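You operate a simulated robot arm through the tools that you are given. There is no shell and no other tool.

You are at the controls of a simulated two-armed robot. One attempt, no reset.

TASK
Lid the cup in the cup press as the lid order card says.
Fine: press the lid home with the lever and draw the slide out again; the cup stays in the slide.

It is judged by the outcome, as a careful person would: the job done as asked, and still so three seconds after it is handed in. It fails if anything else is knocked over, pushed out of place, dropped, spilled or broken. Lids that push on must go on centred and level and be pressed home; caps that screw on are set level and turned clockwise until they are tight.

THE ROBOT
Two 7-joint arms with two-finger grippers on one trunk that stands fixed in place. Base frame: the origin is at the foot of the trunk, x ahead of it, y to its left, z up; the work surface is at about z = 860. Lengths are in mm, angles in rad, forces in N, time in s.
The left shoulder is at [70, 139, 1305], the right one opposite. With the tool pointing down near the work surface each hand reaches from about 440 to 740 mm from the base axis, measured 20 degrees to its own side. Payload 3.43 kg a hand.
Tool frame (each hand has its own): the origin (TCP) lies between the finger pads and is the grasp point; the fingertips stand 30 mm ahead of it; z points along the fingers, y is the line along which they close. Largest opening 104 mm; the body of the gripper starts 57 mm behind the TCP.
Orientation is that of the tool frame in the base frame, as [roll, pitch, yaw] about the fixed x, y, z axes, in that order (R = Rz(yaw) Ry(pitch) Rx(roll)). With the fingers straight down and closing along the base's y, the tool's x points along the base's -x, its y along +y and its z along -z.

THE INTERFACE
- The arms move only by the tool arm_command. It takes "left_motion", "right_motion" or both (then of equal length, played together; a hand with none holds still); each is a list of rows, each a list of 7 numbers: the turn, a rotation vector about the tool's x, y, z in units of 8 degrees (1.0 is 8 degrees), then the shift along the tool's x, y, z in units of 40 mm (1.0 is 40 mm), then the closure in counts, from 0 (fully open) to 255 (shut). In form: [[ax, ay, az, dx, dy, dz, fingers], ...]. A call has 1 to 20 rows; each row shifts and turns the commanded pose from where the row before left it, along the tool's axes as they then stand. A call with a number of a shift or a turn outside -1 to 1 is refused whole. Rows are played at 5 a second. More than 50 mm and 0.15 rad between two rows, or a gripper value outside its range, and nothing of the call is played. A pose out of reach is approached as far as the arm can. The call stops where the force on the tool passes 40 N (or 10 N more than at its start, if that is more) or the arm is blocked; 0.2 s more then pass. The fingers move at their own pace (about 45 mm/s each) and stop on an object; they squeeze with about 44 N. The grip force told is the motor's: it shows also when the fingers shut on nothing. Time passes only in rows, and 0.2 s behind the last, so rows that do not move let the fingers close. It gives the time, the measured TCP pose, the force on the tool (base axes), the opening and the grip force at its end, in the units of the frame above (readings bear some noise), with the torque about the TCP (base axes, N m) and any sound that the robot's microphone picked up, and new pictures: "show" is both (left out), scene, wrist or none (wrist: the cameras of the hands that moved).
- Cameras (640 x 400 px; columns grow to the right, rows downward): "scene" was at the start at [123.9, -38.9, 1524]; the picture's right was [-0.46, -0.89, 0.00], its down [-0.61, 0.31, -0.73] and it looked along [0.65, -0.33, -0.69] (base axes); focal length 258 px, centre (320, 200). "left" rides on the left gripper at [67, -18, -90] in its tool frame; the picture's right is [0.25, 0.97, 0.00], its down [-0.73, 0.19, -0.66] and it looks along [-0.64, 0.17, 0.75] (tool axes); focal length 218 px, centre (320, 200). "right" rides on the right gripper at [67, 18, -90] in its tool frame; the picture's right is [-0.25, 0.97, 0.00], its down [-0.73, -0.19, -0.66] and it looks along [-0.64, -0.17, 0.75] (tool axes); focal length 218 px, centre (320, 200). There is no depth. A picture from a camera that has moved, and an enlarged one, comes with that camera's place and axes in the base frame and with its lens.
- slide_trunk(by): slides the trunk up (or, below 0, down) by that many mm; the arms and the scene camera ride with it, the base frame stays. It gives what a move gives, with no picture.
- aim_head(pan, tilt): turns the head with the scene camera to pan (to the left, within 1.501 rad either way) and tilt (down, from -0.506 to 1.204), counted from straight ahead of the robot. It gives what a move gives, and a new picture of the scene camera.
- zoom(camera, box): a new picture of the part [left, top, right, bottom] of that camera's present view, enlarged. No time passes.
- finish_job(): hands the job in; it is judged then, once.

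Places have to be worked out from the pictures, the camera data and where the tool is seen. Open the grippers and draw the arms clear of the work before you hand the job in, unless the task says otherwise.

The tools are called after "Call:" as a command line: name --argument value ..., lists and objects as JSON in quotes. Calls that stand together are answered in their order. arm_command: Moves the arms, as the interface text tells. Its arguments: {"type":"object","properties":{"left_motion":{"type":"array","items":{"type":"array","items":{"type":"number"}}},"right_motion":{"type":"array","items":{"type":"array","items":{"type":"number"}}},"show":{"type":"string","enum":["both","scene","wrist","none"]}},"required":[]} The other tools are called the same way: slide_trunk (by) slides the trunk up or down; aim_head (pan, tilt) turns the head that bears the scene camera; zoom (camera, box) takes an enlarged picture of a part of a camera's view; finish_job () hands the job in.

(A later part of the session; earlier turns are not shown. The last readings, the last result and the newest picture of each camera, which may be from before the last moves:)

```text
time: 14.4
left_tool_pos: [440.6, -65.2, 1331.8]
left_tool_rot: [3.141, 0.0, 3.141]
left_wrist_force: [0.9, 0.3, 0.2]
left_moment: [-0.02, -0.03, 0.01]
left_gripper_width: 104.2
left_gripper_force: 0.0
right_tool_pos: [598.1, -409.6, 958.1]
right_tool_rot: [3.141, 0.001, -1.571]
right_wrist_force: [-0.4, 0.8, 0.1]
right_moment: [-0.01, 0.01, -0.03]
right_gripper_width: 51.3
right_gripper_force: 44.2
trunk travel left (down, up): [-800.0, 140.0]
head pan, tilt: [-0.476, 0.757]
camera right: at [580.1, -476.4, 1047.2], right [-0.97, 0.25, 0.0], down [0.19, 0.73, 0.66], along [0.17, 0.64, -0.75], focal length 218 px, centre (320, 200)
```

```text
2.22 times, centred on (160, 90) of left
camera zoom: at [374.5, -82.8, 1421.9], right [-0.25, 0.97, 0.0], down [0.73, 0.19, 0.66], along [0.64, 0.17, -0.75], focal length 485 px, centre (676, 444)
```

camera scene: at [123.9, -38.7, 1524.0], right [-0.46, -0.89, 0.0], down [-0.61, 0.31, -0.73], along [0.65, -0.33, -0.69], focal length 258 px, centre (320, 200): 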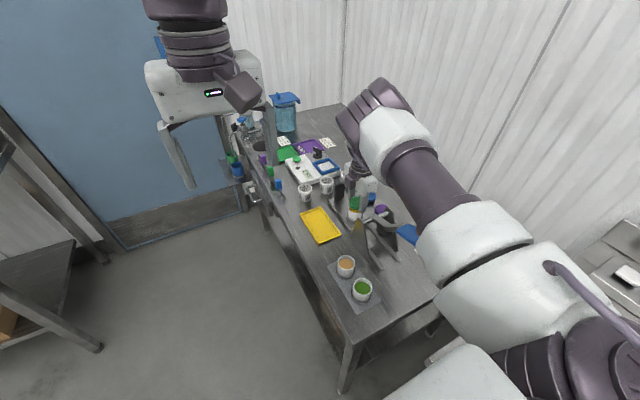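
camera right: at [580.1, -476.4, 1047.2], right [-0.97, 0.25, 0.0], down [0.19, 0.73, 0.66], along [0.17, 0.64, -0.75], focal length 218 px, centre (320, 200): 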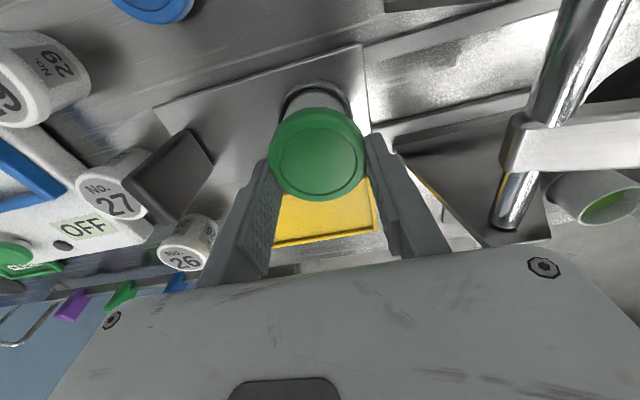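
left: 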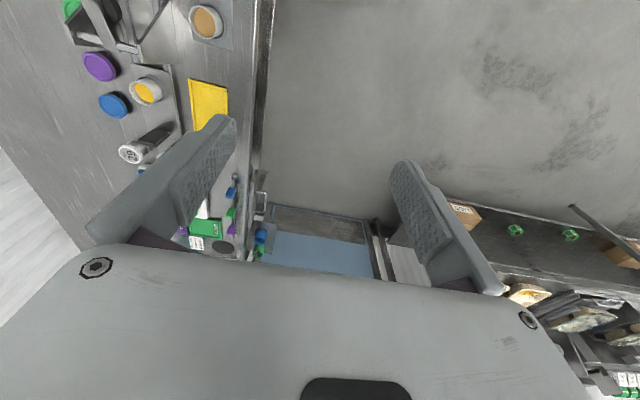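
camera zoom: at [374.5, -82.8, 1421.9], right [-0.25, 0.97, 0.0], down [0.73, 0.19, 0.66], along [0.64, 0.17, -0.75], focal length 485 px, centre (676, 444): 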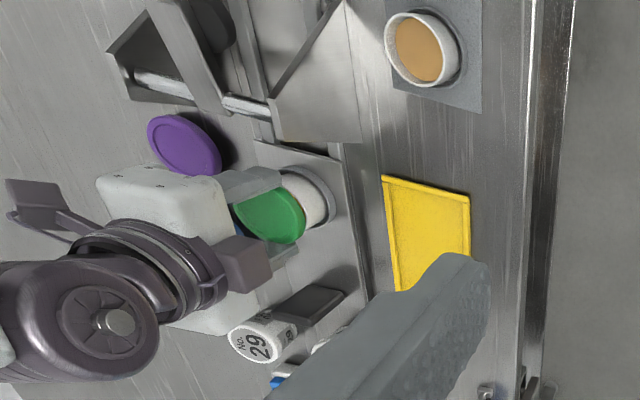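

Now lid and cup line up within about 0.5 mm across the scene camera's view. The left hand's camera also sees the lid and cup from another side; I enlarge it to check the x-alignment.

Call:
zoom --camera "left" --box '[156, 70, 216, 110]'

Call:
zoom --camera "right" --box '[250, 60, 390, 150]'

```text
10.00 times, centred on (186, 90) of left
camera zoom: at [374.5, -82.8, 1421.9], right [-0.25, 0.97, 0.0], down [0.73, 0.19, 0.66], along [0.64, 0.17, -0.75], focal length 2183 px, centre (1660, 1300)
```

zoom: 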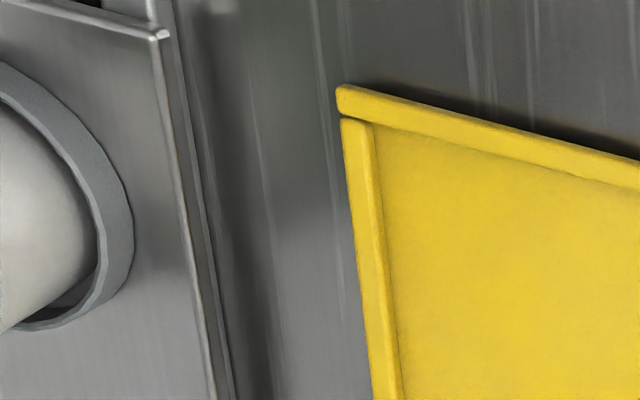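

```text
4.44 times, centred on (320, 105) of right
camera zoom: at [580.1, -476.4, 1047.2], right [-0.97, 0.25, 0.0], down [0.19, 0.73, 0.66], along [0.17, 0.64, -0.75], focal length 970 px, centre (320, 622)
```

zoom: 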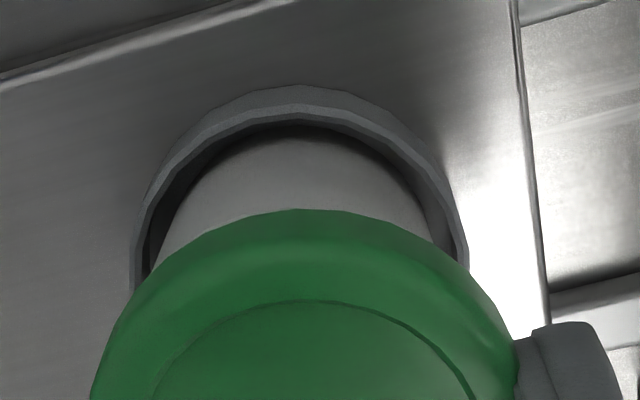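

That crop was beside the target; I take the left camera's crop further left, on the lid itself.

Call:
zoom --camera "left" --box '[108, 72, 172, 112]'

```text
10.00 times, centred on (140, 92) of left
camera zoom: at [374.5, -82.8, 1421.9], right [-0.25, 0.97, 0.0], down [0.73, 0.19, 0.66], along [0.64, 0.17, -0.75], focal length 2183 px, centre (2120, 1280)
```

zoom: 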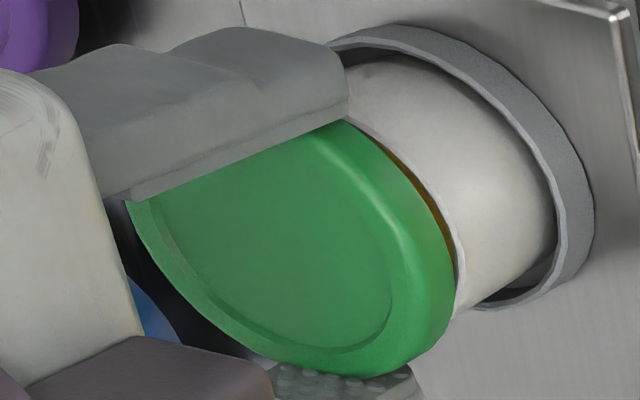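

The left view shows the lid over the rim with a thin view of the contents left. I magnify the lower and upper edges of lid and cup there to compare their sides precisely.

Call:
zoom --camera "left" --box '[140, 90, 164, 105]'

Call:
zoom --camera "left" --box '[136, 72, 160, 87]'

```text
16.00 times, centred on (152, 98) of left
camera zoom: at [374.5, -82.8, 1421.9], right [-0.25, 0.97, 0.0], down [0.73, 0.19, 0.66], along [0.64, 0.17, -0.75], focal length 3492 px, centre (3008, 1840)
```

zoom: 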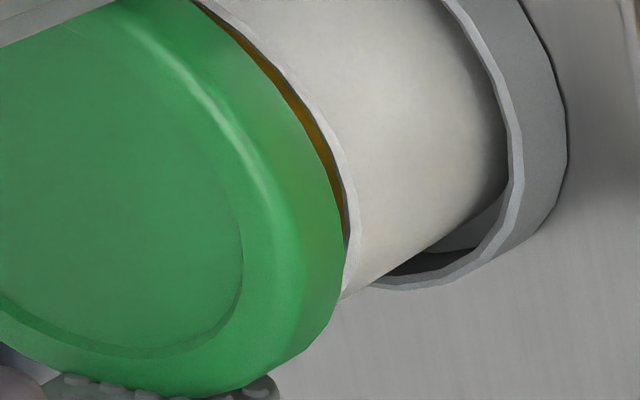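

```text
16.00 times, centred on (148, 80) of left
camera zoom: at [374.5, -82.8, 1421.9], right [-0.25, 0.97, 0.0], down [0.73, 0.19, 0.66], along [0.64, 0.17, -0.75], focal length 3492 px, centre (3072, 2128)
```

zoom: 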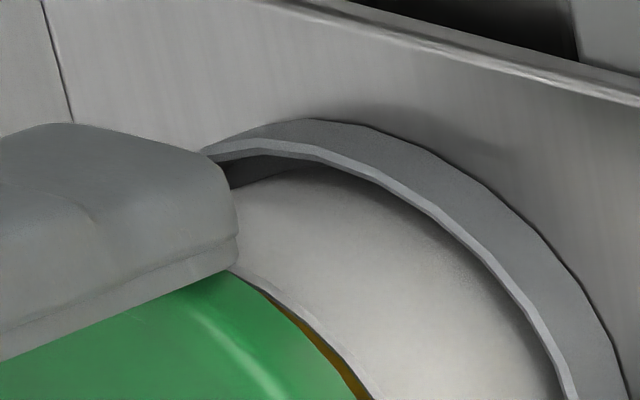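

Both views agree that the lid is centred over the cup within about half a millimetre. I make the small correction and lower 8 mm.

Call:
arm_command --right_motion '[[0, 0, 0, -0.0085, -0.01, 0, 160], [0, 0, 0, 0, 0, 0.1, 160], [0, 0, 0, 0, 0, 0.1, 160], [0, 0, 0, 0, 0, 0, 160]]' --show "none"

Call:
zoom --camera "scene" --box '[338, 195, 370, 217]'

Call:
zoom --camera "left" --box '[124, 78, 164, 108]'

```text
time: 15.4
left_tool_pos: [439.3, -64.2, 1331.9]
left_tool_rot: [-3.14, 0.0, 3.141]
left_wrist_force: [0.3, 1.0, 0.5]
left_moment: [0.02, -0.02, 0.05]
left_gripper_width: 104.2
left_gripper_force: 0.1
right_tool_pos: [599.3, -408.9, 950.0]
right_tool_rot: [-3.141, 0.0, -1.572]
right_wrist_force: [0.5, -0.3, -0.3]
right_moment: [0.0, 0.02, 0.0]
right_gripper_width: 51.6
right_gripper_force: 44.0
trunk travel left (down, up): [-800.0, 140.0]
head pan, tilt: [-0.476, 0.757]
```

```text
16.00 times, centred on (354, 206) of scene
camera zoom: at [124.0, -38.8, 1524.0], right [-0.46, -0.89, 0.0], down [-0.61, 0.31, -0.73], along [0.65, -0.33, -0.69], focal length 4137 px, centre (-224, 104)
```

zoom: 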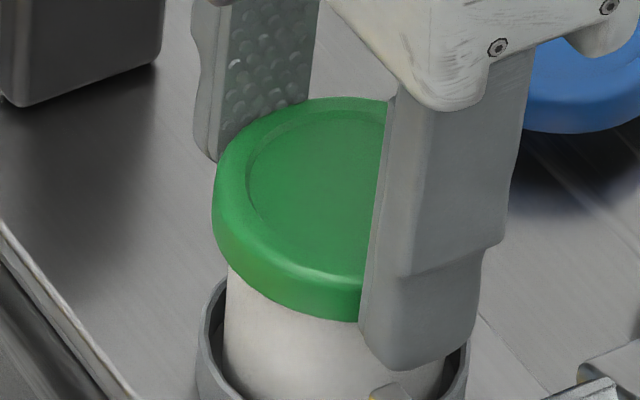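

```text
13.33 times, centred on (144, 93) of left
camera zoom: at [374.5, -82.7, 1421.9], right [-0.25, 0.97, 0.0], down [0.73, 0.19, 0.66], along [0.64, 0.17, -0.75], focal length 2910 px, centre (2667, 1627)
```

zoom: 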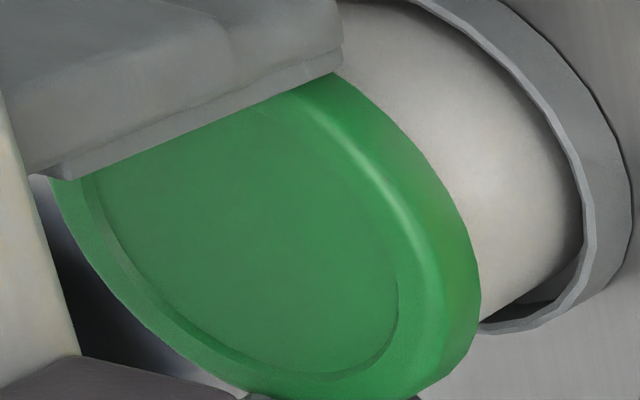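

Still centred, and the lid's skirt is about at the rim. I lower in small steps and watch the force.

Call:
arm_command --right_motion '[[0, 0, 0, 0, 0, 0.025, 160], [0, 0, 0, 0, 0, 0.025, 160], [0, 0, 0, 0, 0, 0, 160]]' --show "none"

```text
time: 16.2
left_tool_pos: [440.7, -65.1, 1330.6]
left_tool_rot: [3.141, -0.001, 3.141]
left_wrist_force: [0.6, -0.9, -0.5]
left_moment: [0.05, -0.01, 0.02]
left_gripper_width: 104.0
left_gripper_force: 0.1
right_tool_pos: [599.8, -409.1, 947.7]
right_tool_rot: [3.141, 0.001, -1.571]
right_wrist_force: [-0.2, -0.2, 0.2]
right_moment: [0.02, -0.03, 0.01]
right_gripper_width: 51.5
right_gripper_force: 43.7
trunk travel left (down, up): [-800.0, 140.0]
head pan, tilt: [-0.476, 0.757]
```

No contact yet (force near zero). I go on down by 1 mm steps.

Call:
arm_command --right_motion '[[0, 0, 0, 0, 0, 0.025, 160], [0, 0, 0, 0, 0, 0, 160]]' --show "none"

Call:
zoom --camera "scene" --box '[338, 195, 370, 217]'

```text
time: 16.8
left_tool_pos: [441.1, -64.6, 1331.3]
left_tool_rot: [3.142, 0.0, 3.141]
left_wrist_force: [-0.2, 0.2, 0.1]
left_moment: [0.02, 0.03, -0.02]
left_gripper_width: 104.1
left_gripper_force: 0.1
right_tool_pos: [598.8, -408.7, 947.0]
right_tool_rot: [-3.141, -0.001, -1.573]
right_wrist_force: [0.1, -1.4, 1.6]
right_moment: [-0.05, -0.02, 0.02]
right_gripper_width: 51.4
right_gripper_force: 43.9
trunk travel left (down, up): [-800.0, 140.0]
head pan, tilt: [-0.476, 0.757]
```

```text
16.00 times, centred on (354, 206) of scene
camera zoom: at [123.8, -39.0, 1524.0], right [-0.46, -0.89, 0.0], down [-0.61, 0.31, -0.73], along [0.65, -0.33, -0.69], focal length 4137 px, centre (-224, 104)
```

zoom: 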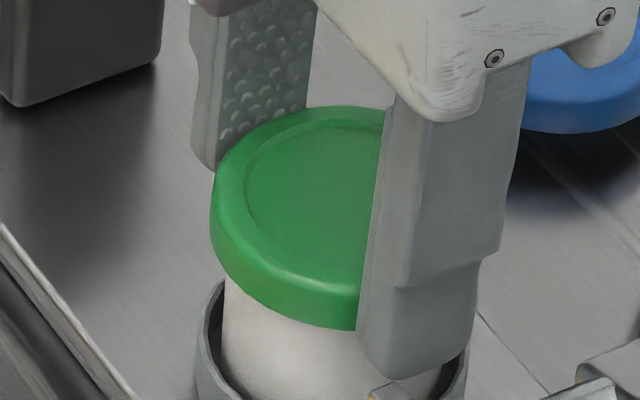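

First light contact (about 1.6 N up, 1.4 N to −y). I shift 0.3 mm to −y and lower another millimetre.

Call:
arm_command --right_motion '[[0, 0, 0, 0.0075, 0, 0, 160], [0, 0, 0, 0, 0, 0.025, 160], [0, 0, 0, 0, 0, 0, 160]]' --show "none"

```text
time: 17.6
left_tool_pos: [440.2, -63.6, 1333.5]
left_tool_rot: [3.141, 0.0, -3.141]
left_wrist_force: [-0.4, 0.2, 0.6]
left_moment: [0.0, -0.01, 0.01]
left_gripper_width: 104.0
left_gripper_force: 0.0
right_tool_pos: [598.6, -408.7, 946.9]
right_tool_rot: [-3.141, -0.002, -1.572]
right_wrist_force: [0.7, -4.0, 7.9]
right_moment: [-0.17, -0.14, 0.0]
right_gripper_width: 51.5
right_gripper_force: 43.6
trunk travel left (down, up): [-800.0, 140.0]
head pan, tilt: [-0.476, 0.757]
```

Force rose to 8 N. I look closely from both views to see whether the skirt has gone over the rim or stands on it.

Call:
zoom --camera "scene" --box '[342, 203, 362, 217]'

Call:
zoom --camera "left" --box '[136, 78, 164, 106]'

Call:
zoom --camera "right" --box '[250, 60, 390, 150]'

```text
16.00 times, centred on (352, 210) of scene
camera zoom: at [123.0, -38.8, 1524.1], right [-0.46, -0.89, 0.0], down [-0.61, 0.31, -0.73], along [0.65, -0.33, -0.69], focal length 4137 px, centre (-192, 40)
```

zoom: 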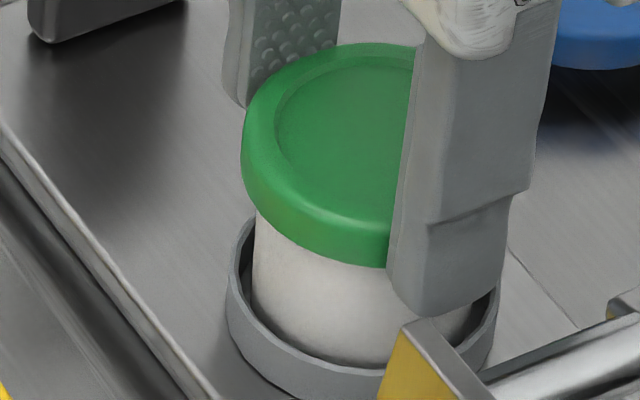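

```text
14.29 times, centred on (150, 92) of left
camera zoom: at [373.6, -82.7, 1422.2], right [-0.25, 0.97, 0.0], down [0.73, 0.19, 0.66], along [0.64, 0.17, -0.75], focal length 3118 px, centre (2749, 1743)
```

zoom: 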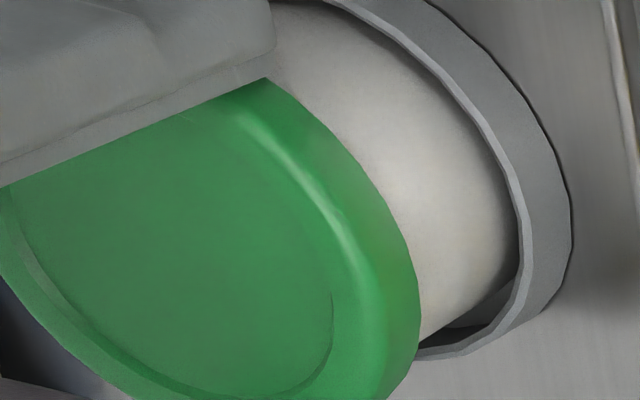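

```text
4.44 times, centred on (320, 105) of right
camera zoom: at [581.1, -475.8, 1035.8], right [-0.97, 0.25, 0.0], down [0.19, 0.73, 0.66], along [0.17, 0.63, -0.75], focal length 970 px, centre (320, 622)
```

zoom: 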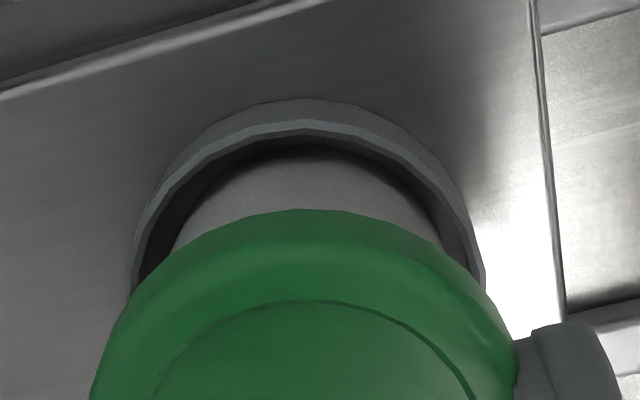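

By the pictures the lid's lower edge is just on the rim, offset at most about 0.5–1 mm to +x. I lift 1 mm, shift 0.5 mm to −x, and set it down again to compare the force and moments.

Call:
arm_command --right_motion '[[0, 0, 0, 0, 0, -0.04, 160], [0, 0, 0, 0, 0.0125, 0, 160], [0, 0, 0, 0, 0, 0.035, 160], [0, 0, 0, 0, 0, 0, 160]]' --show "none"

```text
time: 18.6
left_tool_pos: [439.6, -63.4, 1331.8]
left_tool_rot: [3.141, -0.001, 3.141]
left_wrist_force: [-0.6, -0.2, -0.5]
left_moment: [0.0, 0.0, -0.01]
left_gripper_width: 104.2
left_gripper_force: 0.0
right_tool_pos: [598.5, -407.7, 947.1]
right_tool_rot: [-3.138, 0.001, -1.572]
right_wrist_force: [-0.7, 0.6, 4.1]
right_moment: [-0.02, -0.03, 0.03]
right_gripper_width: 51.3
right_gripper_force: 43.6
trunk travel left (down, up): [-800.0, 140.0]
head pan, tilt: [-0.476, 0.757]
```

The force is now a central 4 N – the lid rests evenly on the rim. I open the fingers gently in steps and then look before rising.

Call:
arm_command --right_motion '[[0, 0, 0, 0, 0, 0, 125], [0, 0, 0, 0, 0, 0, 115], [0, 0, 0, 0, 0, 0, 100], [0, 0, 0, 0, 0, 0, 85], [0, 0, 0, 0, 0, 0, 70], [0, 0, 0, 0, 0, 0, 70]]' --show "wrist"

Call:
zoom --camera "scene" --box '[338, 195, 370, 217]'

Call:
zoom --camera "left" --box '[124, 78, 164, 108]'

```text
time: 20.0
left_tool_pos: [441.3, -63.1, 1332.1]
left_tool_rot: [3.14, 0.0, 3.141]
left_wrist_force: [-0.2, 0.2, 0.2]
left_moment: [0.0, 0.0, -0.03]
left_gripper_width: 104.2
left_gripper_force: 0.1
right_tool_pos: [599.1, -408.7, 946.2]
right_tool_rot: [-3.14, -0.002, -1.57]
right_wrist_force: [0.0, 0.4, 0.1]
right_moment: [-0.02, -0.02, 0.02]
right_gripper_width: 75.3
right_gripper_force: 0.1
trunk travel left (down, up): [-800.0, 140.0]
head pan, tilt: [-0.476, 0.757]
camera right: at [581.1, -475.7, 1035.1], right [-0.97, 0.25, 0.0], down [0.19, 0.73, 0.66], along [0.17, 0.64, -0.75], focal length 218 px, centre (320, 200)
```

right: 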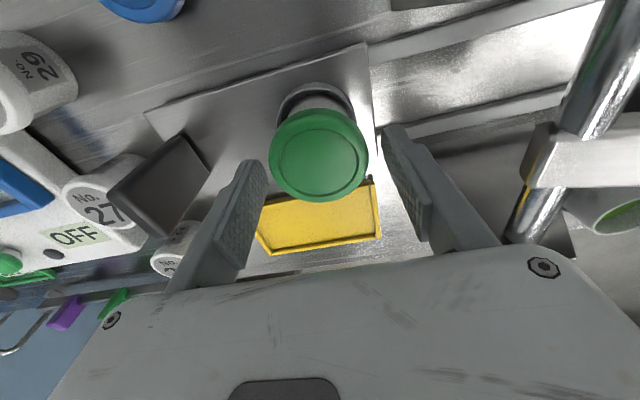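

```text
16.00 times, centred on (354, 206) of scene
camera zoom: at [124.0, -38.8, 1524.0], right [-0.46, -0.89, 0.0], down [-0.61, 0.31, -0.73], along [0.65, -0.33, -0.69], focal length 4137 px, centre (-224, 104)
```

zoom: 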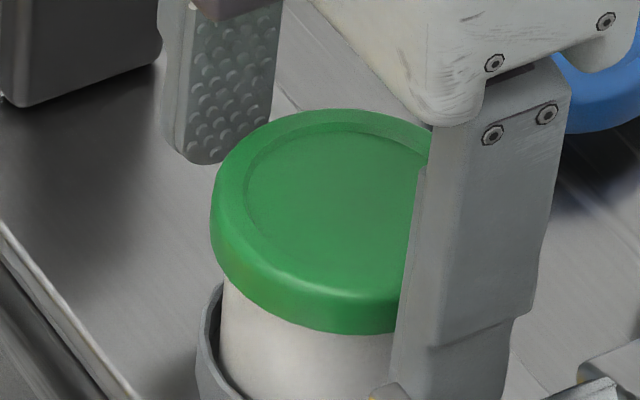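

```text
13.33 times, centred on (144, 93) of left
camera zoom: at [374.4, -82.7, 1421.9], right [-0.25, 0.97, 0.0], down [0.73, 0.19, 0.66], along [0.64, 0.17, -0.75], focal length 2910 px, centre (2667, 1627)
```

zoom: 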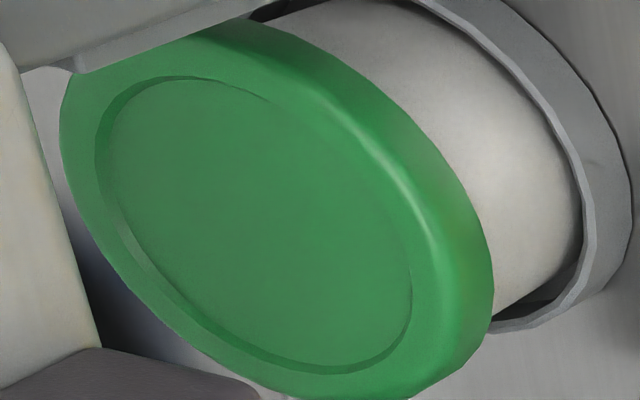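

The lid stays level on the cup. I raise the hand straight up and look at the lid from all views.

Call:
arm_command --right_motion '[[0, 0, 0, 0, 0, -0.3, 70], [0, 0, 0, 0, 0, -0.8, 70], [0, 0, 0, 0, 0, -0.8, 70], [0, 0, 0, 0, 0, -0.8, 70]]' --show "both"

Call:
zoom --camera "scene" --box '[330, 190, 380, 225]'

Call:
zoom --camera "left" --box '[116, 70, 172, 110]'

Call:
zoom --camera "right" --box '[250, 70, 390, 170]'

```text
time: 21.0
left_tool_pos: [438.4, -64.0, 1331.4]
left_tool_rot: [-3.141, 0.0, -3.142]
left_wrist_force: [0.0, -0.5, -0.7]
left_moment: [0.02, -0.02, -0.05]
left_gripper_width: 104.0
left_gripper_force: 0.0
right_tool_pos: [597.8, -408.8, 1053.7]
right_tool_rot: [-3.141, 0.001, -1.571]
right_wrist_force: [0.0, -0.5, -0.2]
right_moment: [-0.01, 0.0, 0.04]
right_gripper_width: 75.4
right_gripper_force: 0.0
trunk travel left (down, up): [-800.0, 140.0]
head pan, tilt: [-0.476, 0.757]
camera scene: at [123.1, -38.4, 1524.0], right [-0.46, -0.89, 0.0], down [-0.61, 0.31, -0.73], along [0.65, -0.33, -0.69], focal length 258 px, centre (320, 200)
camera right: at [580.7, -475.9, 1143.8], right [-0.97, 0.25, 0.0], down [0.19, 0.73, 0.66], along [0.17, 0.63, -0.75], focal length 218 px, centre (320, 200)
```

scene: 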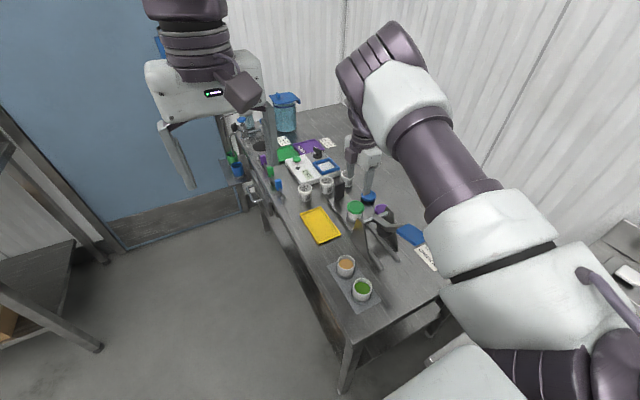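
right: 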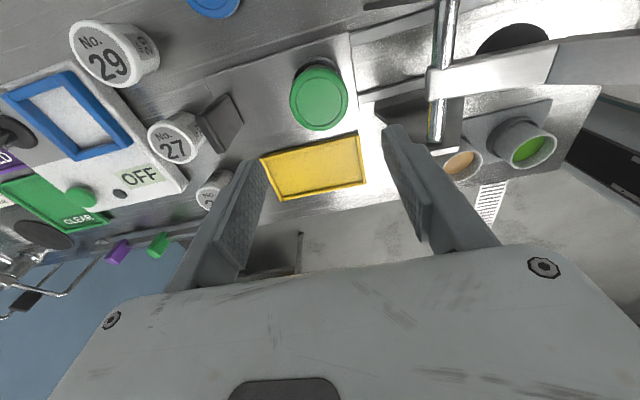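

```text
11.43 times, centred on (355, 208) of scene
camera zoom: at [123.1, -38.4, 1524.0], right [-0.46, -0.89, 0.0], down [-0.61, 0.31, -0.73], along [0.65, -0.33, -0.69], focal length 2955 px, centre (-80, 114)
```

zoom: 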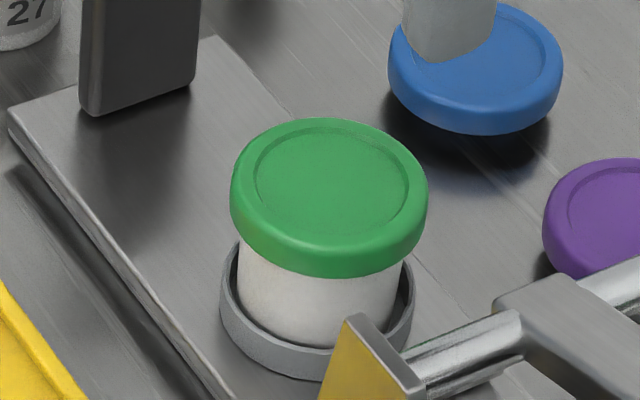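

```text
10.00 times, centred on (144, 90) of left
camera zoom: at [373.7, -82.3, 1422.1], right [-0.25, 0.97, 0.0], down [0.73, 0.19, 0.66], along [0.64, 0.17, -0.75], focal length 2183 px, centre (2080, 1300)
```

zoom: 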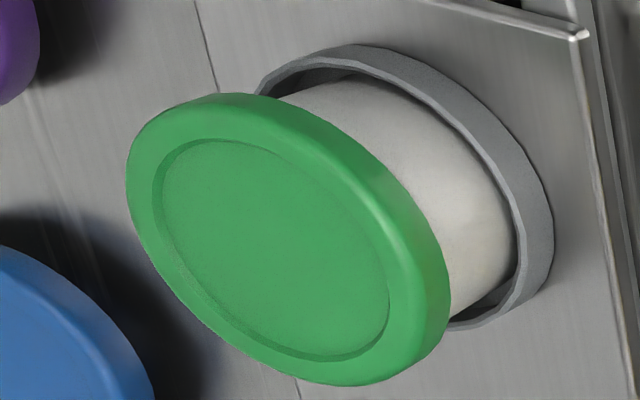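

```text
4.00 times, centred on (320, 120) of right
camera zoom: at [580.7, -475.9, 1143.8], right [-0.97, 0.25, 0.0], down [0.19, 0.73, 0.66], along [0.17, 0.63, -0.75], focal length 873 px, centre (320, 520)
```

zoom: 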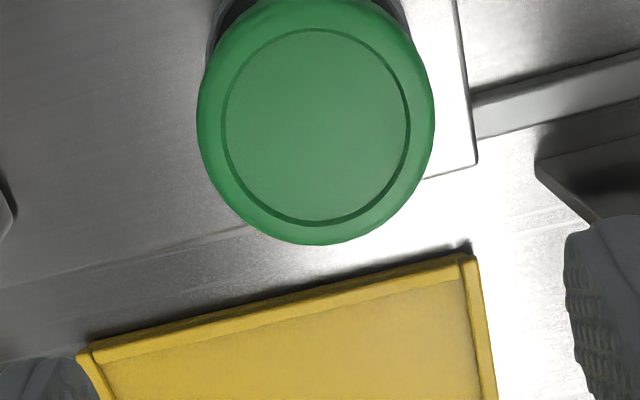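

The lid sits level and centred on the cup. Now I study the slide's handle and the press foot from the hand's camera and the left camera.

Call:
zoom --camera "right" --box '[180, 70, 280, 150]'

Call:
zoom --camera "right" --box '[350, 0, 640, 170]'

Call:
zoom --camera "left" --box '[50, 0, 190, 160]'

Call:
zoom --camera "scene" --box '[320, 165, 380, 210]'

Call:
zoom --camera "scene" --box '[345, 205, 425, 275]'

```text
5.00 times, centred on (230, 110) of right
camera zoom: at [580.7, -475.9, 1143.8], right [-0.97, 0.25, 0.0], down [0.19, 0.73, 0.66], along [0.17, 0.63, -0.75], focal length 1091 px, centre (770, 650)
```

zoom: 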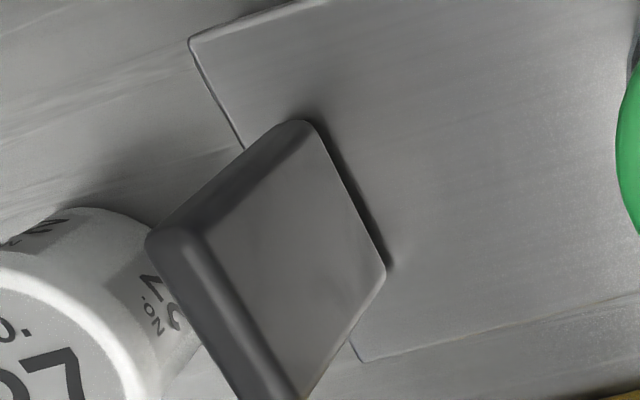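

```text
2.21 times, centred on (495, 85) of right
camera zoom: at [580.7, -475.9, 1143.8], right [-0.97, 0.25, 0.0], down [0.19, 0.73, 0.66], along [0.17, 0.63, -0.75], focal length 482 px, centre (-66, 454)
```

zoom: 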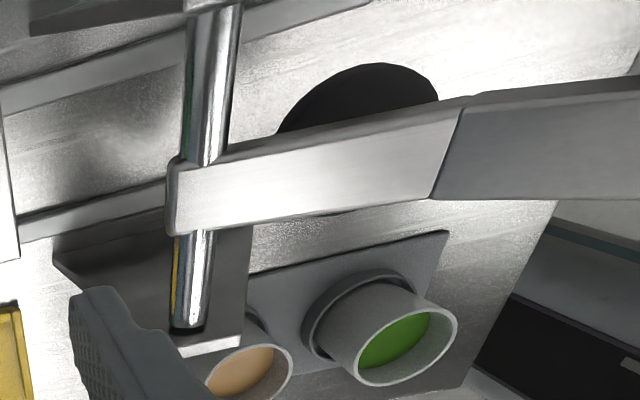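

```text
2.50 times, centred on (120, 80) of left
camera zoom: at [373.7, -82.3, 1422.1], right [-0.25, 0.97, 0.0], down [0.73, 0.19, 0.66], along [0.64, 0.17, -0.75], focal length 546 px, centre (820, 500)
```

zoom: 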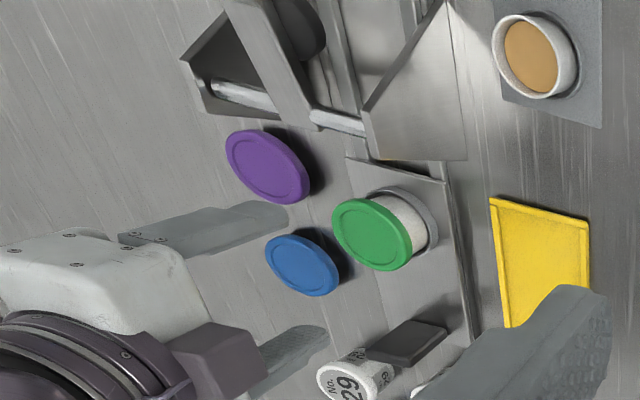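

```text
8.89 times, centred on (350, 188) of scene
camera zoom: at [123.1, -38.4, 1524.0], right [-0.46, -0.89, 0.0], down [-0.61, 0.31, -0.73], along [0.65, -0.33, -0.69], focal length 2298 px, centre (53, 311)
```

zoom: 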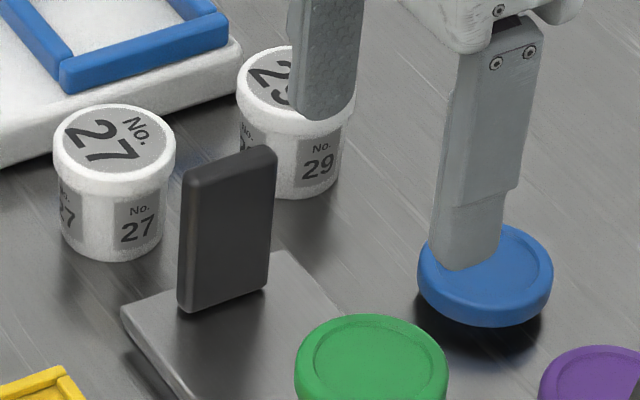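

```text
5.71 times, centred on (385, 240) of scene
camera zoom: at [123.1, -38.4, 1524.0], right [-0.46, -0.89, 0.0], down [-0.61, 0.31, -0.73], along [0.65, -0.33, -0.69], focal length 1477 px, centre (-51, -29)
```

zoom: 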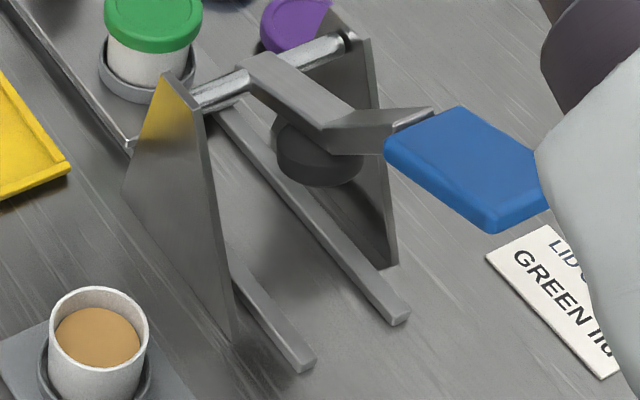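

Handle of the slide: block about 35 mm wide (y −398 to −434), about 11 mm thick at x ≈ 699–710, top at z ≈ 956; press foot centre at x ≈ 457, so the slide has to go in about 142 mm. I turn the right hand back by +90° so that it closes along y.

Call:
arm_command --right_motion '[[0, 0, 0.9375, 0, 0, -0.2, 70], [0, 0, 0.9375, 0, 0, -0.2, 70], [0, 0, 0.9375, 0, 0, 0, 70], [0, 0, 0.9375, 0, 0, 0, 70], [0, 0, 0.9375, 0, 0, 0, 70], [0, 0, 0.9375, 0, 0, 0, 70], [0, 0, 0.9375, 0, 0, 0, 70], [0, 0, 0.9375, 0, 0, 0, 70], [0, 0, 0.9375, 0, 0, 0, 70], [0, 0, 0.9375, 0, 0, 0, 70], [0, 0, 0.9375, 0, 0, 0, 90], [0, 0, 0.9375, 0, 0, 0, 90]]' --show "both"

```text
time: 23.6
left_tool_pos: [437.6, -64.9, 1331.9]
left_tool_rot: [3.141, 0.001, 3.141]
left_wrist_force: [0.4, 0.1, -0.5]
left_moment: [0.0, -0.02, -0.01]
left_gripper_width: 103.9
left_gripper_force: 0.0
right_tool_pos: [554.0, -428.0, 1075.3]
right_tool_rot: [3.141, 0.007, -3.14]
right_wrist_force: [-0.7, 0.2, 0.8]
right_moment: [0.03, -0.01, 0.0]
right_gripper_width: 67.3
right_gripper_force: 0.1
right hand out of reach, approached as far as the arm can: row 11, 12
trunk travel left (down, up): [-800.0, 140.0]
head pan, tilt: [-0.476, 0.757]
camera scene: at [121.2, -39.5, 1524.2], right [-0.46, -0.89, 0.0], down [-0.61, 0.31, -0.73], along [0.65, -0.33, -0.69], focal length 258 px, centre (320, 200)
camera right: at [486.5, -410.2, 1164.0], right [0.25, 0.97, 0.0], down [0.73, -0.19, 0.66], along [0.64, -0.17, -0.75], focal length 218 px, centre (320, 200)
```

scene: 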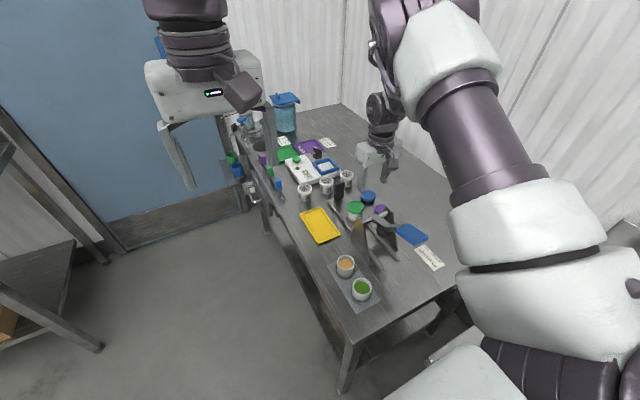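
right: 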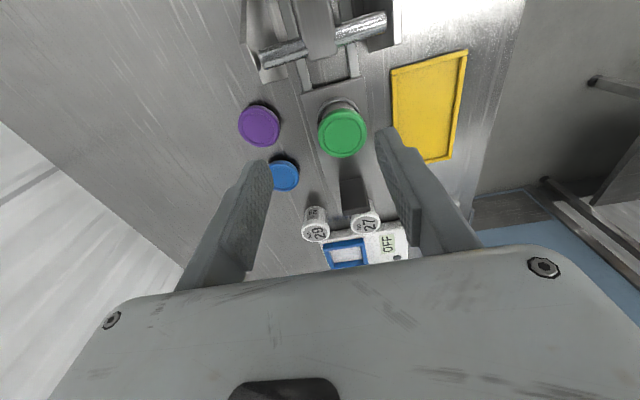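

With the hand upright this yaw is out of reach at that height, but a tilt of the fingers forward (+x) brings the wrist nearer. I tilt by 25° about the tool's y.

Call:
arm_command --right_motion '[[0, -0.625, 0, 0, 0, 0, 90], [0, -0.625, 0, 0, 0, 0, 90], [0, -0.625, 0, 0, 0, 0, 90], [0, -0.625, 0, 0, 0, 0, 90], [0, -0.625, 0, 0, 0, 0, 90], [0, 0, 0, 0, 0, 0, 90]]' --show "both"

```text
time: 25.0
left_tool_pos: [440.6, -64.4, 1332.3]
left_tool_rot: [-3.142, 0.001, -3.141]
left_wrist_force: [-0.1, -1.3, -0.1]
left_moment: [0.01, -0.03, 0.0]
left_gripper_width: 104.3
left_gripper_force: 0.1
right_tool_pos: [557.0, -427.3, 1075.4]
right_tool_rot: [-3.142, 0.438, -3.141]
right_wrist_force: [0.1, -0.2, -0.7]
right_moment: [0.01, 0.02, -0.02]
right_gripper_width: 67.3
right_gripper_force: 0.1
trunk travel left (down, up): [-800.0, 140.0]
head pan, tilt: [-0.476, 0.757]
camera scene: at [124.2, -38.9, 1524.0], right [-0.46, -0.89, 0.0], down [-0.61, 0.31, -0.73], along [0.65, -0.33, -0.69], focal length 258 px, centre (320, 200)
camera right: at [457.8, -409.4, 1126.2], right [0.23, 0.97, 0.11], down [0.38, -0.19, 0.9], along [0.9, -0.17, -0.41], focal length 218 px, centre (320, 200)
```

scene: 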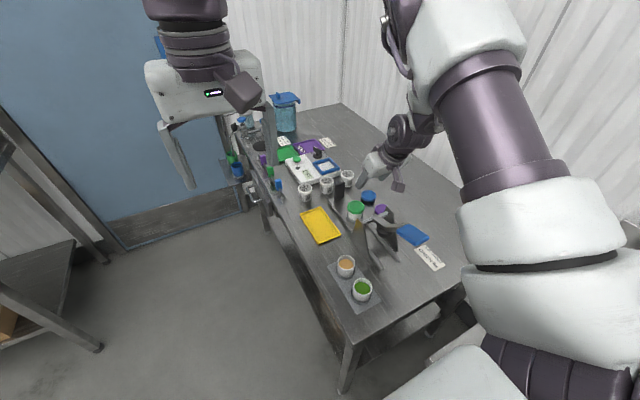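
right: 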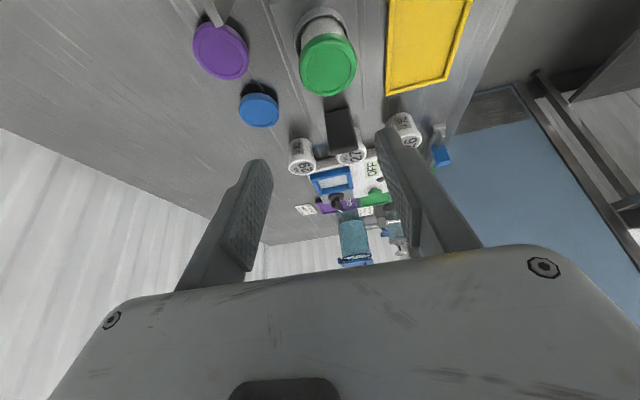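

The tilt works (pitch 25°) at (557, -427, 1075). I now go forward and down to a point above the handle, about (704, -416, 1000).

Call:
arm_command --right_motion '[[0, 0, 0, -0.51, 0.055, 0.6515, 90], [0, 0, 0, -0.51, 0.055, 0.6515, 90], [0, 0, 0, -0.51, 0.055, 0.6515, 90], [0, 0, 0, -0.51, 0.055, 0.6515, 90], [0, 0, 0, -0.51, 0.055, 0.6515, 90], [0, 0, 0, 0, 0, 0, 90]]' --show "both"

```text
time: 26.4
left_tool_pos: [441.2, -64.8, 1331.2]
left_tool_rot: [3.141, -0.001, -3.141]
left_wrist_force: [-0.2, -0.1, 1.1]
left_moment: [-0.06, 0.01, -0.02]
left_gripper_width: 104.0
left_gripper_force: 0.0
right_tool_pos: [627.5, -439.2, 1023.2]
right_tool_rot: [-3.14, 0.438, -3.138]
right_wrist_force: [-0.7, -0.7, 0.9]
right_moment: [0.03, -0.01, -0.01]
right_gripper_width: 67.6
right_gripper_force: 0.1
right hand out of reach, approached as far as the arm can: row 3, 4, 5
trunk travel left (down, up): [-800.0, 140.0]
head pan, tilt: [-0.476, 0.757]
camera scene: at [123.8, -38.8, 1524.0], right [-0.46, -0.89, 0.0], down [-0.61, 0.31, -0.73], along [0.65, -0.33, -0.69], focal length 258 px, centre (320, 200)
camera right: at [528.7, -421.3, 1074.0], right [0.23, 0.97, 0.11], down [0.38, -0.19, 0.9], along [0.9, -0.16, -0.41], focal length 218 px, centre (320, 200)
```

scene: 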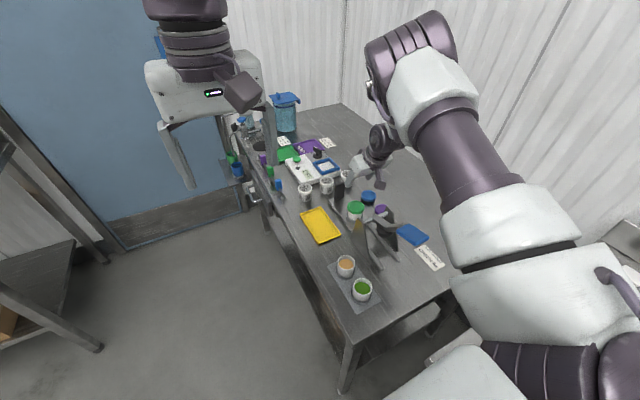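
right: 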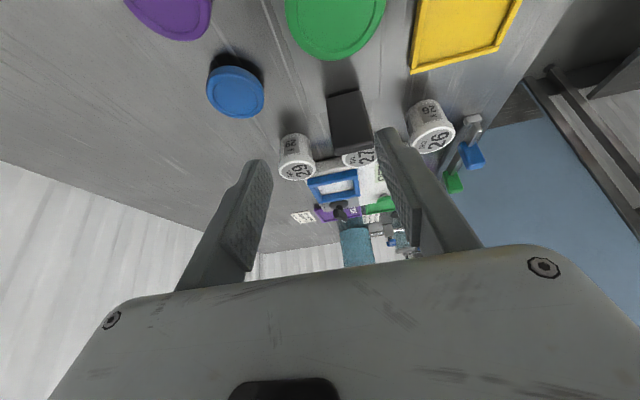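

The arm stops at its reach limit (627, -439, 1023), and with this yaw the camera housing would hang low over the lid. Turning the hand 180° about its own axis puts the camera on the far, upper side; I back off a little and turn by −90° first to see whether the wrist allows it.

Call:
arm_command --right_motion '[[0, 0, 0, 0.5, 0, -0.7, 90], [0, 0, 0, 0.5, 0, -0.7, 90], [0, 0, -0.9375, 0, 0, 0, 90], [0, 0, -0.9375, 0, 0, 0, 90], [0, 0, -0.9375, 0, 0, 0, 90], [0, 0, -0.9375, 0, 0, 0, 90], [0, 0, -0.9375, 0, 0, 0, 90], [0, 0, -0.9375, 0, 0, 0, 90], [0, 0, -0.9375, 0, 0, 0, 90], [0, 0, -0.9375, 0, 0, 0, 90], [0, 0, -0.9375, 0, 0, 0, 90], [0, 0, -0.9375, 0, 0, 0, 90], [0, 0, -0.9375, 0, 0, 0, 90], [0, 0, -0.9375, 0, 0, 0, 90]]' --show "scene"

```text
time: 29.4
left_tool_pos: [440.1, -65.0, 1331.4]
left_tool_rot: [3.141, 0.0, -3.141]
left_wrist_force: [0.2, -0.7, 0.1]
left_moment: [-0.01, 0.0, 0.01]
left_gripper_width: 103.9
left_gripper_force: 0.0
right_tool_pos: [567.0, -439.5, 1055.2]
right_tool_rot: [-2.704, -0.001, -1.569]
right_wrist_force: [0.2, 0.7, 0.1]
right_moment: [0.02, -0.02, 0.01]
right_gripper_width: 67.5
right_gripper_force: 0.1
trunk travel left (down, up): [-800.0, 140.0]
head pan, tilt: [-0.476, 0.757]
camera scene: at [124.1, -38.8, 1524.0], right [-0.46, -0.89, 0.0], down [-0.61, 0.31, -0.73], along [0.65, -0.33, -0.69], focal length 258 px, centre (320, 200)
```

scene: 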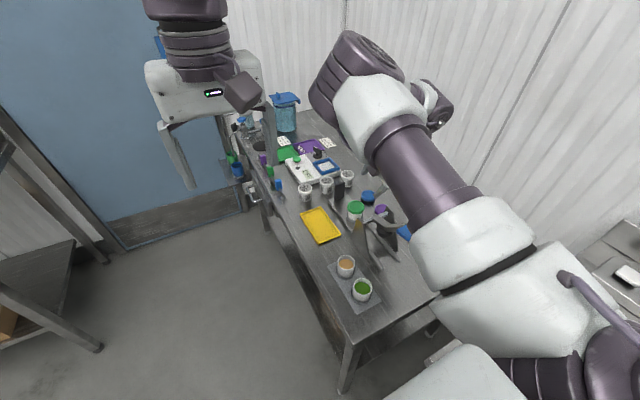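

The first quarter turn went through. I turn another −90°.

Call:
arm_command --right_motion '[[0, 0, -0.9375, 0, 0, 0, 90], [0, 0, -0.9375, 0, 0, 0, 90], [0, 0, -0.9375, 0, 0, 0, 90], [0, 0, -0.9375, 0, 0, 0, 90], [0, 0, -0.9375, 0, 0, 0, 90], [0, 0, -0.9375, 0, 0, 0, 90], [0, 0, -0.9375, 0, 0, 0, 90], [0, 0, -0.9375, 0, 0, 0, 90], [0, 0, -0.9375, 0, 0, 0, 90], [0, 0, -0.9375, 0, 0, 0, 90], [0, 0, -0.9375, 0, 0, 0, 90], [0, 0, -0.9375, 0, 0, 0, 90]]' --show "both"

```text
time: 32.0
left_tool_pos: [439.6, -65.3, 1331.0]
left_tool_rot: [3.141, 0.001, 3.141]
left_wrist_force: [-0.2, 0.4, 0.0]
left_moment: [0.0, -0.01, 0.0]
left_gripper_width: 104.0
left_gripper_force: 0.1
right_tool_pos: [566.0, -438.9, 1054.3]
right_tool_rot: [3.141, -0.436, 0.003]
right_wrist_force: [-0.5, 0.1, -0.2]
right_moment: [-0.02, 0.0, 0.01]
right_gripper_width: 67.3
right_gripper_force: 0.0
trunk travel left (down, up): [-800.0, 140.0]
head pan, tilt: [-0.476, 0.757]
camera scene: at [124.0, -38.9, 1524.0], right [-0.46, -0.89, 0.0], down [-0.61, 0.31, -0.73], along [0.65, -0.33, -0.69], focal length 258 px, centre (320, 200)
camera right: at [589.5, -456.2, 1163.2], right [-0.23, -0.97, -0.11], down [-0.94, 0.19, 0.29], along [-0.26, 0.16, -0.95], focal length 218 px, centre (320, 200)
```

scene: 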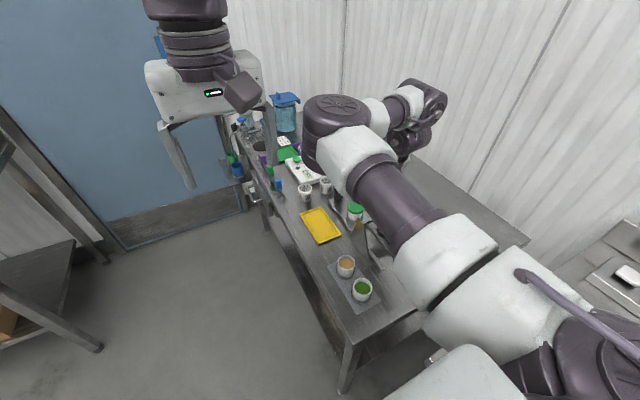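
right: 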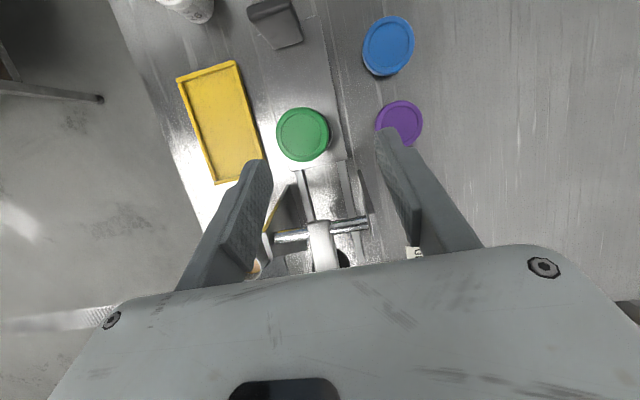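

Yaw 0 is attained with the 25° tilt kept; the camera now looks back at the slide from the far side. I move to above the handle again, about (704, -416, 1005).

Call:
arm_command --right_motion '[[0, 0, 0, 0.524, -0.115, 0.5145, 90], [0, 0, 0, 0.524, -0.115, 0.5145, 90], [0, 0, 0, 0.524, -0.115, 0.5145, 90], [0, 0, 0, 0.524, -0.115, 0.5145, 90], [0, 0, 0, 0.524, -0.115, 0.5145, 90], [0, 0, 0, 0, 0, 0, 90]]' --show "both"

```text
time: 33.4
left_tool_pos: [438.0, -65.2, 1332.2]
left_tool_rot: [-3.141, -0.001, 3.141]
left_wrist_force: [0.0, -0.7, -0.1]
left_moment: [-0.02, -0.03, 0.01]
left_gripper_width: 104.0
left_gripper_force: 0.0
right_tool_pos: [706.3, -417.3, 1003.1]
right_tool_rot: [-3.141, -0.438, -0.002]
right_wrist_force: [-0.7, 0.1, 0.0]
right_moment: [0.03, 0.02, -0.01]
right_gripper_width: 67.2
right_gripper_force: 0.2
trunk travel left (down, up): [-800.0, 140.0]
head pan, tilt: [-0.476, 0.757]
camera scene: at [123.4, -38.7, 1524.0], right [-0.46, -0.89, 0.0], down [-0.61, 0.31, -0.73], along [0.65, -0.33, -0.69], focal length 258 px, centre (320, 200)
camera right: at [728.4, -433.9, 1112.4], right [-0.23, -0.97, -0.11], down [-0.94, 0.19, 0.29], along [-0.26, 0.17, -0.95], focal length 218 px, centre (320, 200)
```

scene: 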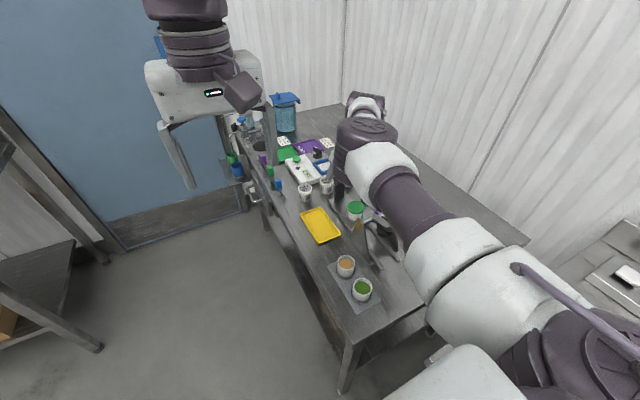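
right: 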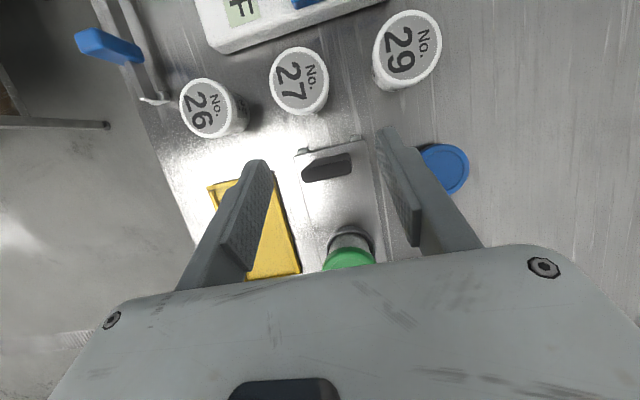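

Now the hand is over the handle within reach, and the handle appears between the fingers. I enlarge to place it exactly.

Call:
zoom --camera "right" --box '[270, 120, 400, 220]'

Call:
zoom --camera "scene" --box '[315, 150, 385, 225]'

```text
4.00 times, centred on (335, 170) of right
camera zoom: at [728.4, -433.9, 1112.4], right [-0.23, -0.97, -0.11], down [-0.94, 0.19, 0.29], along [-0.26, 0.17, -0.95], focal length 873 px, centre (260, 320)
```

zoom: 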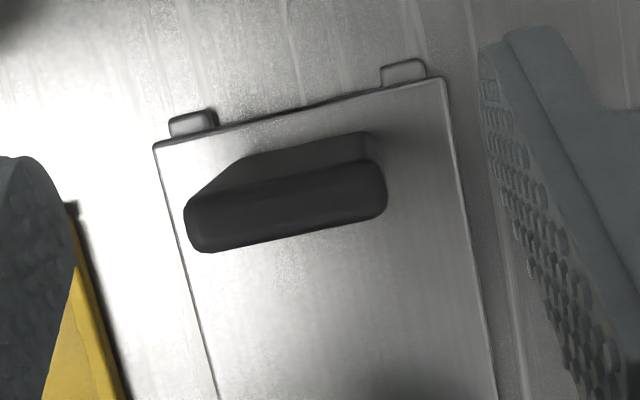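

```text
5.33 times, centred on (350, 188) of scene
camera zoom: at [123.4, -38.7, 1524.0], right [-0.46, -0.89, 0.0], down [-0.61, 0.31, -0.73], along [0.65, -0.33, -0.69], focal length 1379 px, centre (160, 267)
```

zoom: 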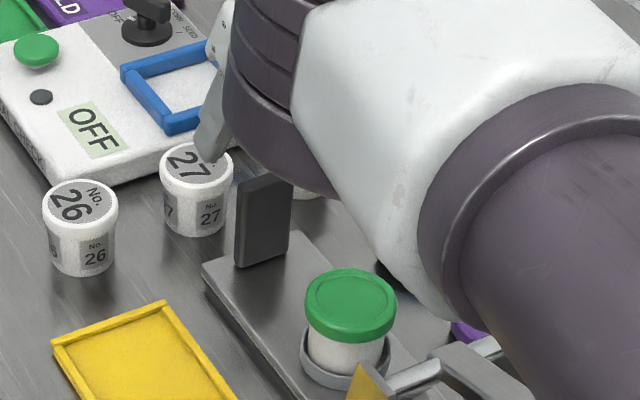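

The handle's centre is at about (705, -417.6), in line with the hand. I lower straight down to z ≈ 938 with the fingers on either side of the handle.

Call:
arm_command --right_motion '[[0, 0, 0, -0.239, 0.0025, 0.486, 90], [0, 0, 0, -0.239, 0.0025, 0.486, 90], [0, 0, 0, -0.239, 0.0025, 0.486, 90], [0, 0, 0, 0, 0, 0, 90]]' --show "wrist"

```text
time: 34.4
left_tool_pos: [441.1, -64.3, 1332.7]
left_tool_rot: [3.141, 0.0, 3.14]
left_wrist_force: [-0.4, 0.1, -0.1]
left_moment: [-0.01, 0.03, -0.01]
left_gripper_width: 103.8
left_gripper_force: 0.0
right_tool_pos: [707.0, -416.8, 940.0]
right_tool_rot: [-3.141, -0.438, -0.001]
right_wrist_force: [0.3, -0.4, 0.1]
right_moment: [-0.01, -0.01, -0.02]
right_gripper_width: 67.3
right_gripper_force: 0.1
trunk travel left (down, up): [-800.0, 140.0]
head pan, tilt: [-0.476, 0.757]
camera right: at [728.8, -434.1, 1048.9], right [-0.23, -0.97, -0.11], down [-0.94, 0.19, 0.29], along [-0.26, 0.17, -0.95], focal length 218 px, centre (320, 200)
```

right: 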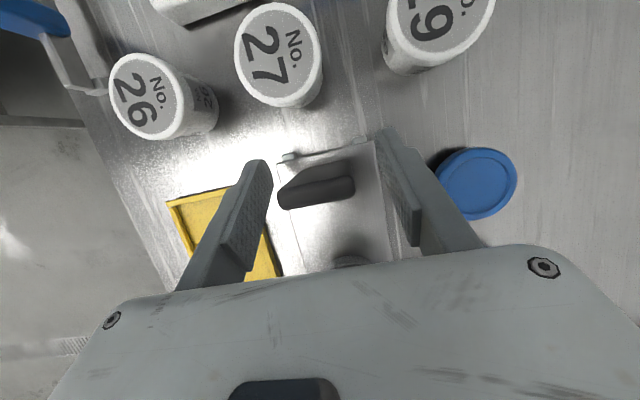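

The handle is between the pads, about 1 mm to −y. I correct that and close the fingers on it.

Call:
arm_command --right_motion '[[0, 0, 0, 0, 0.025, 0, 90], [0, 0, 0, 0, 0, 0, 130], [0, 0, 0, 0, 0, 0, 160], [0, 0, 0, 0, 0, 0, 200], [0, 0, 0, 0, 0, 0, 200], [0, 0, 0, 0, 0, 0, 200]]' --show "wrist"

```text
time: 35.8
left_tool_pos: [441.4, -62.4, 1331.8]
left_tool_rot: [-3.139, -0.003, 3.139]
left_wrist_force: [0.3, 0.3, -0.3]
left_moment: [0.01, -0.04, 0.01]
left_gripper_width: 104.3
left_gripper_force: 0.1
right_tool_pos: [705.9, -415.8, 939.6]
right_tool_rot: [-3.142, -0.434, 0.003]
right_wrist_force: [-0.8, 14.9, -8.9]
right_moment: [-0.52, -0.42, -0.08]
right_gripper_width: 39.5
right_gripper_force: 45.0
trunk travel left (down, up): [-800.0, 140.0]
head pan, tilt: [-0.476, 0.757]
camera right: at [729.0, -432.1, 1048.5], right [-0.23, -0.97, -0.11], down [-0.94, 0.19, 0.29], along [-0.26, 0.17, -0.95], focal length 218 px, centre (320, 200)
```

right: 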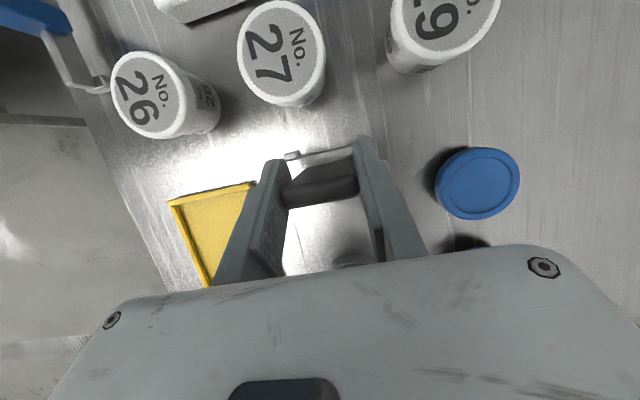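

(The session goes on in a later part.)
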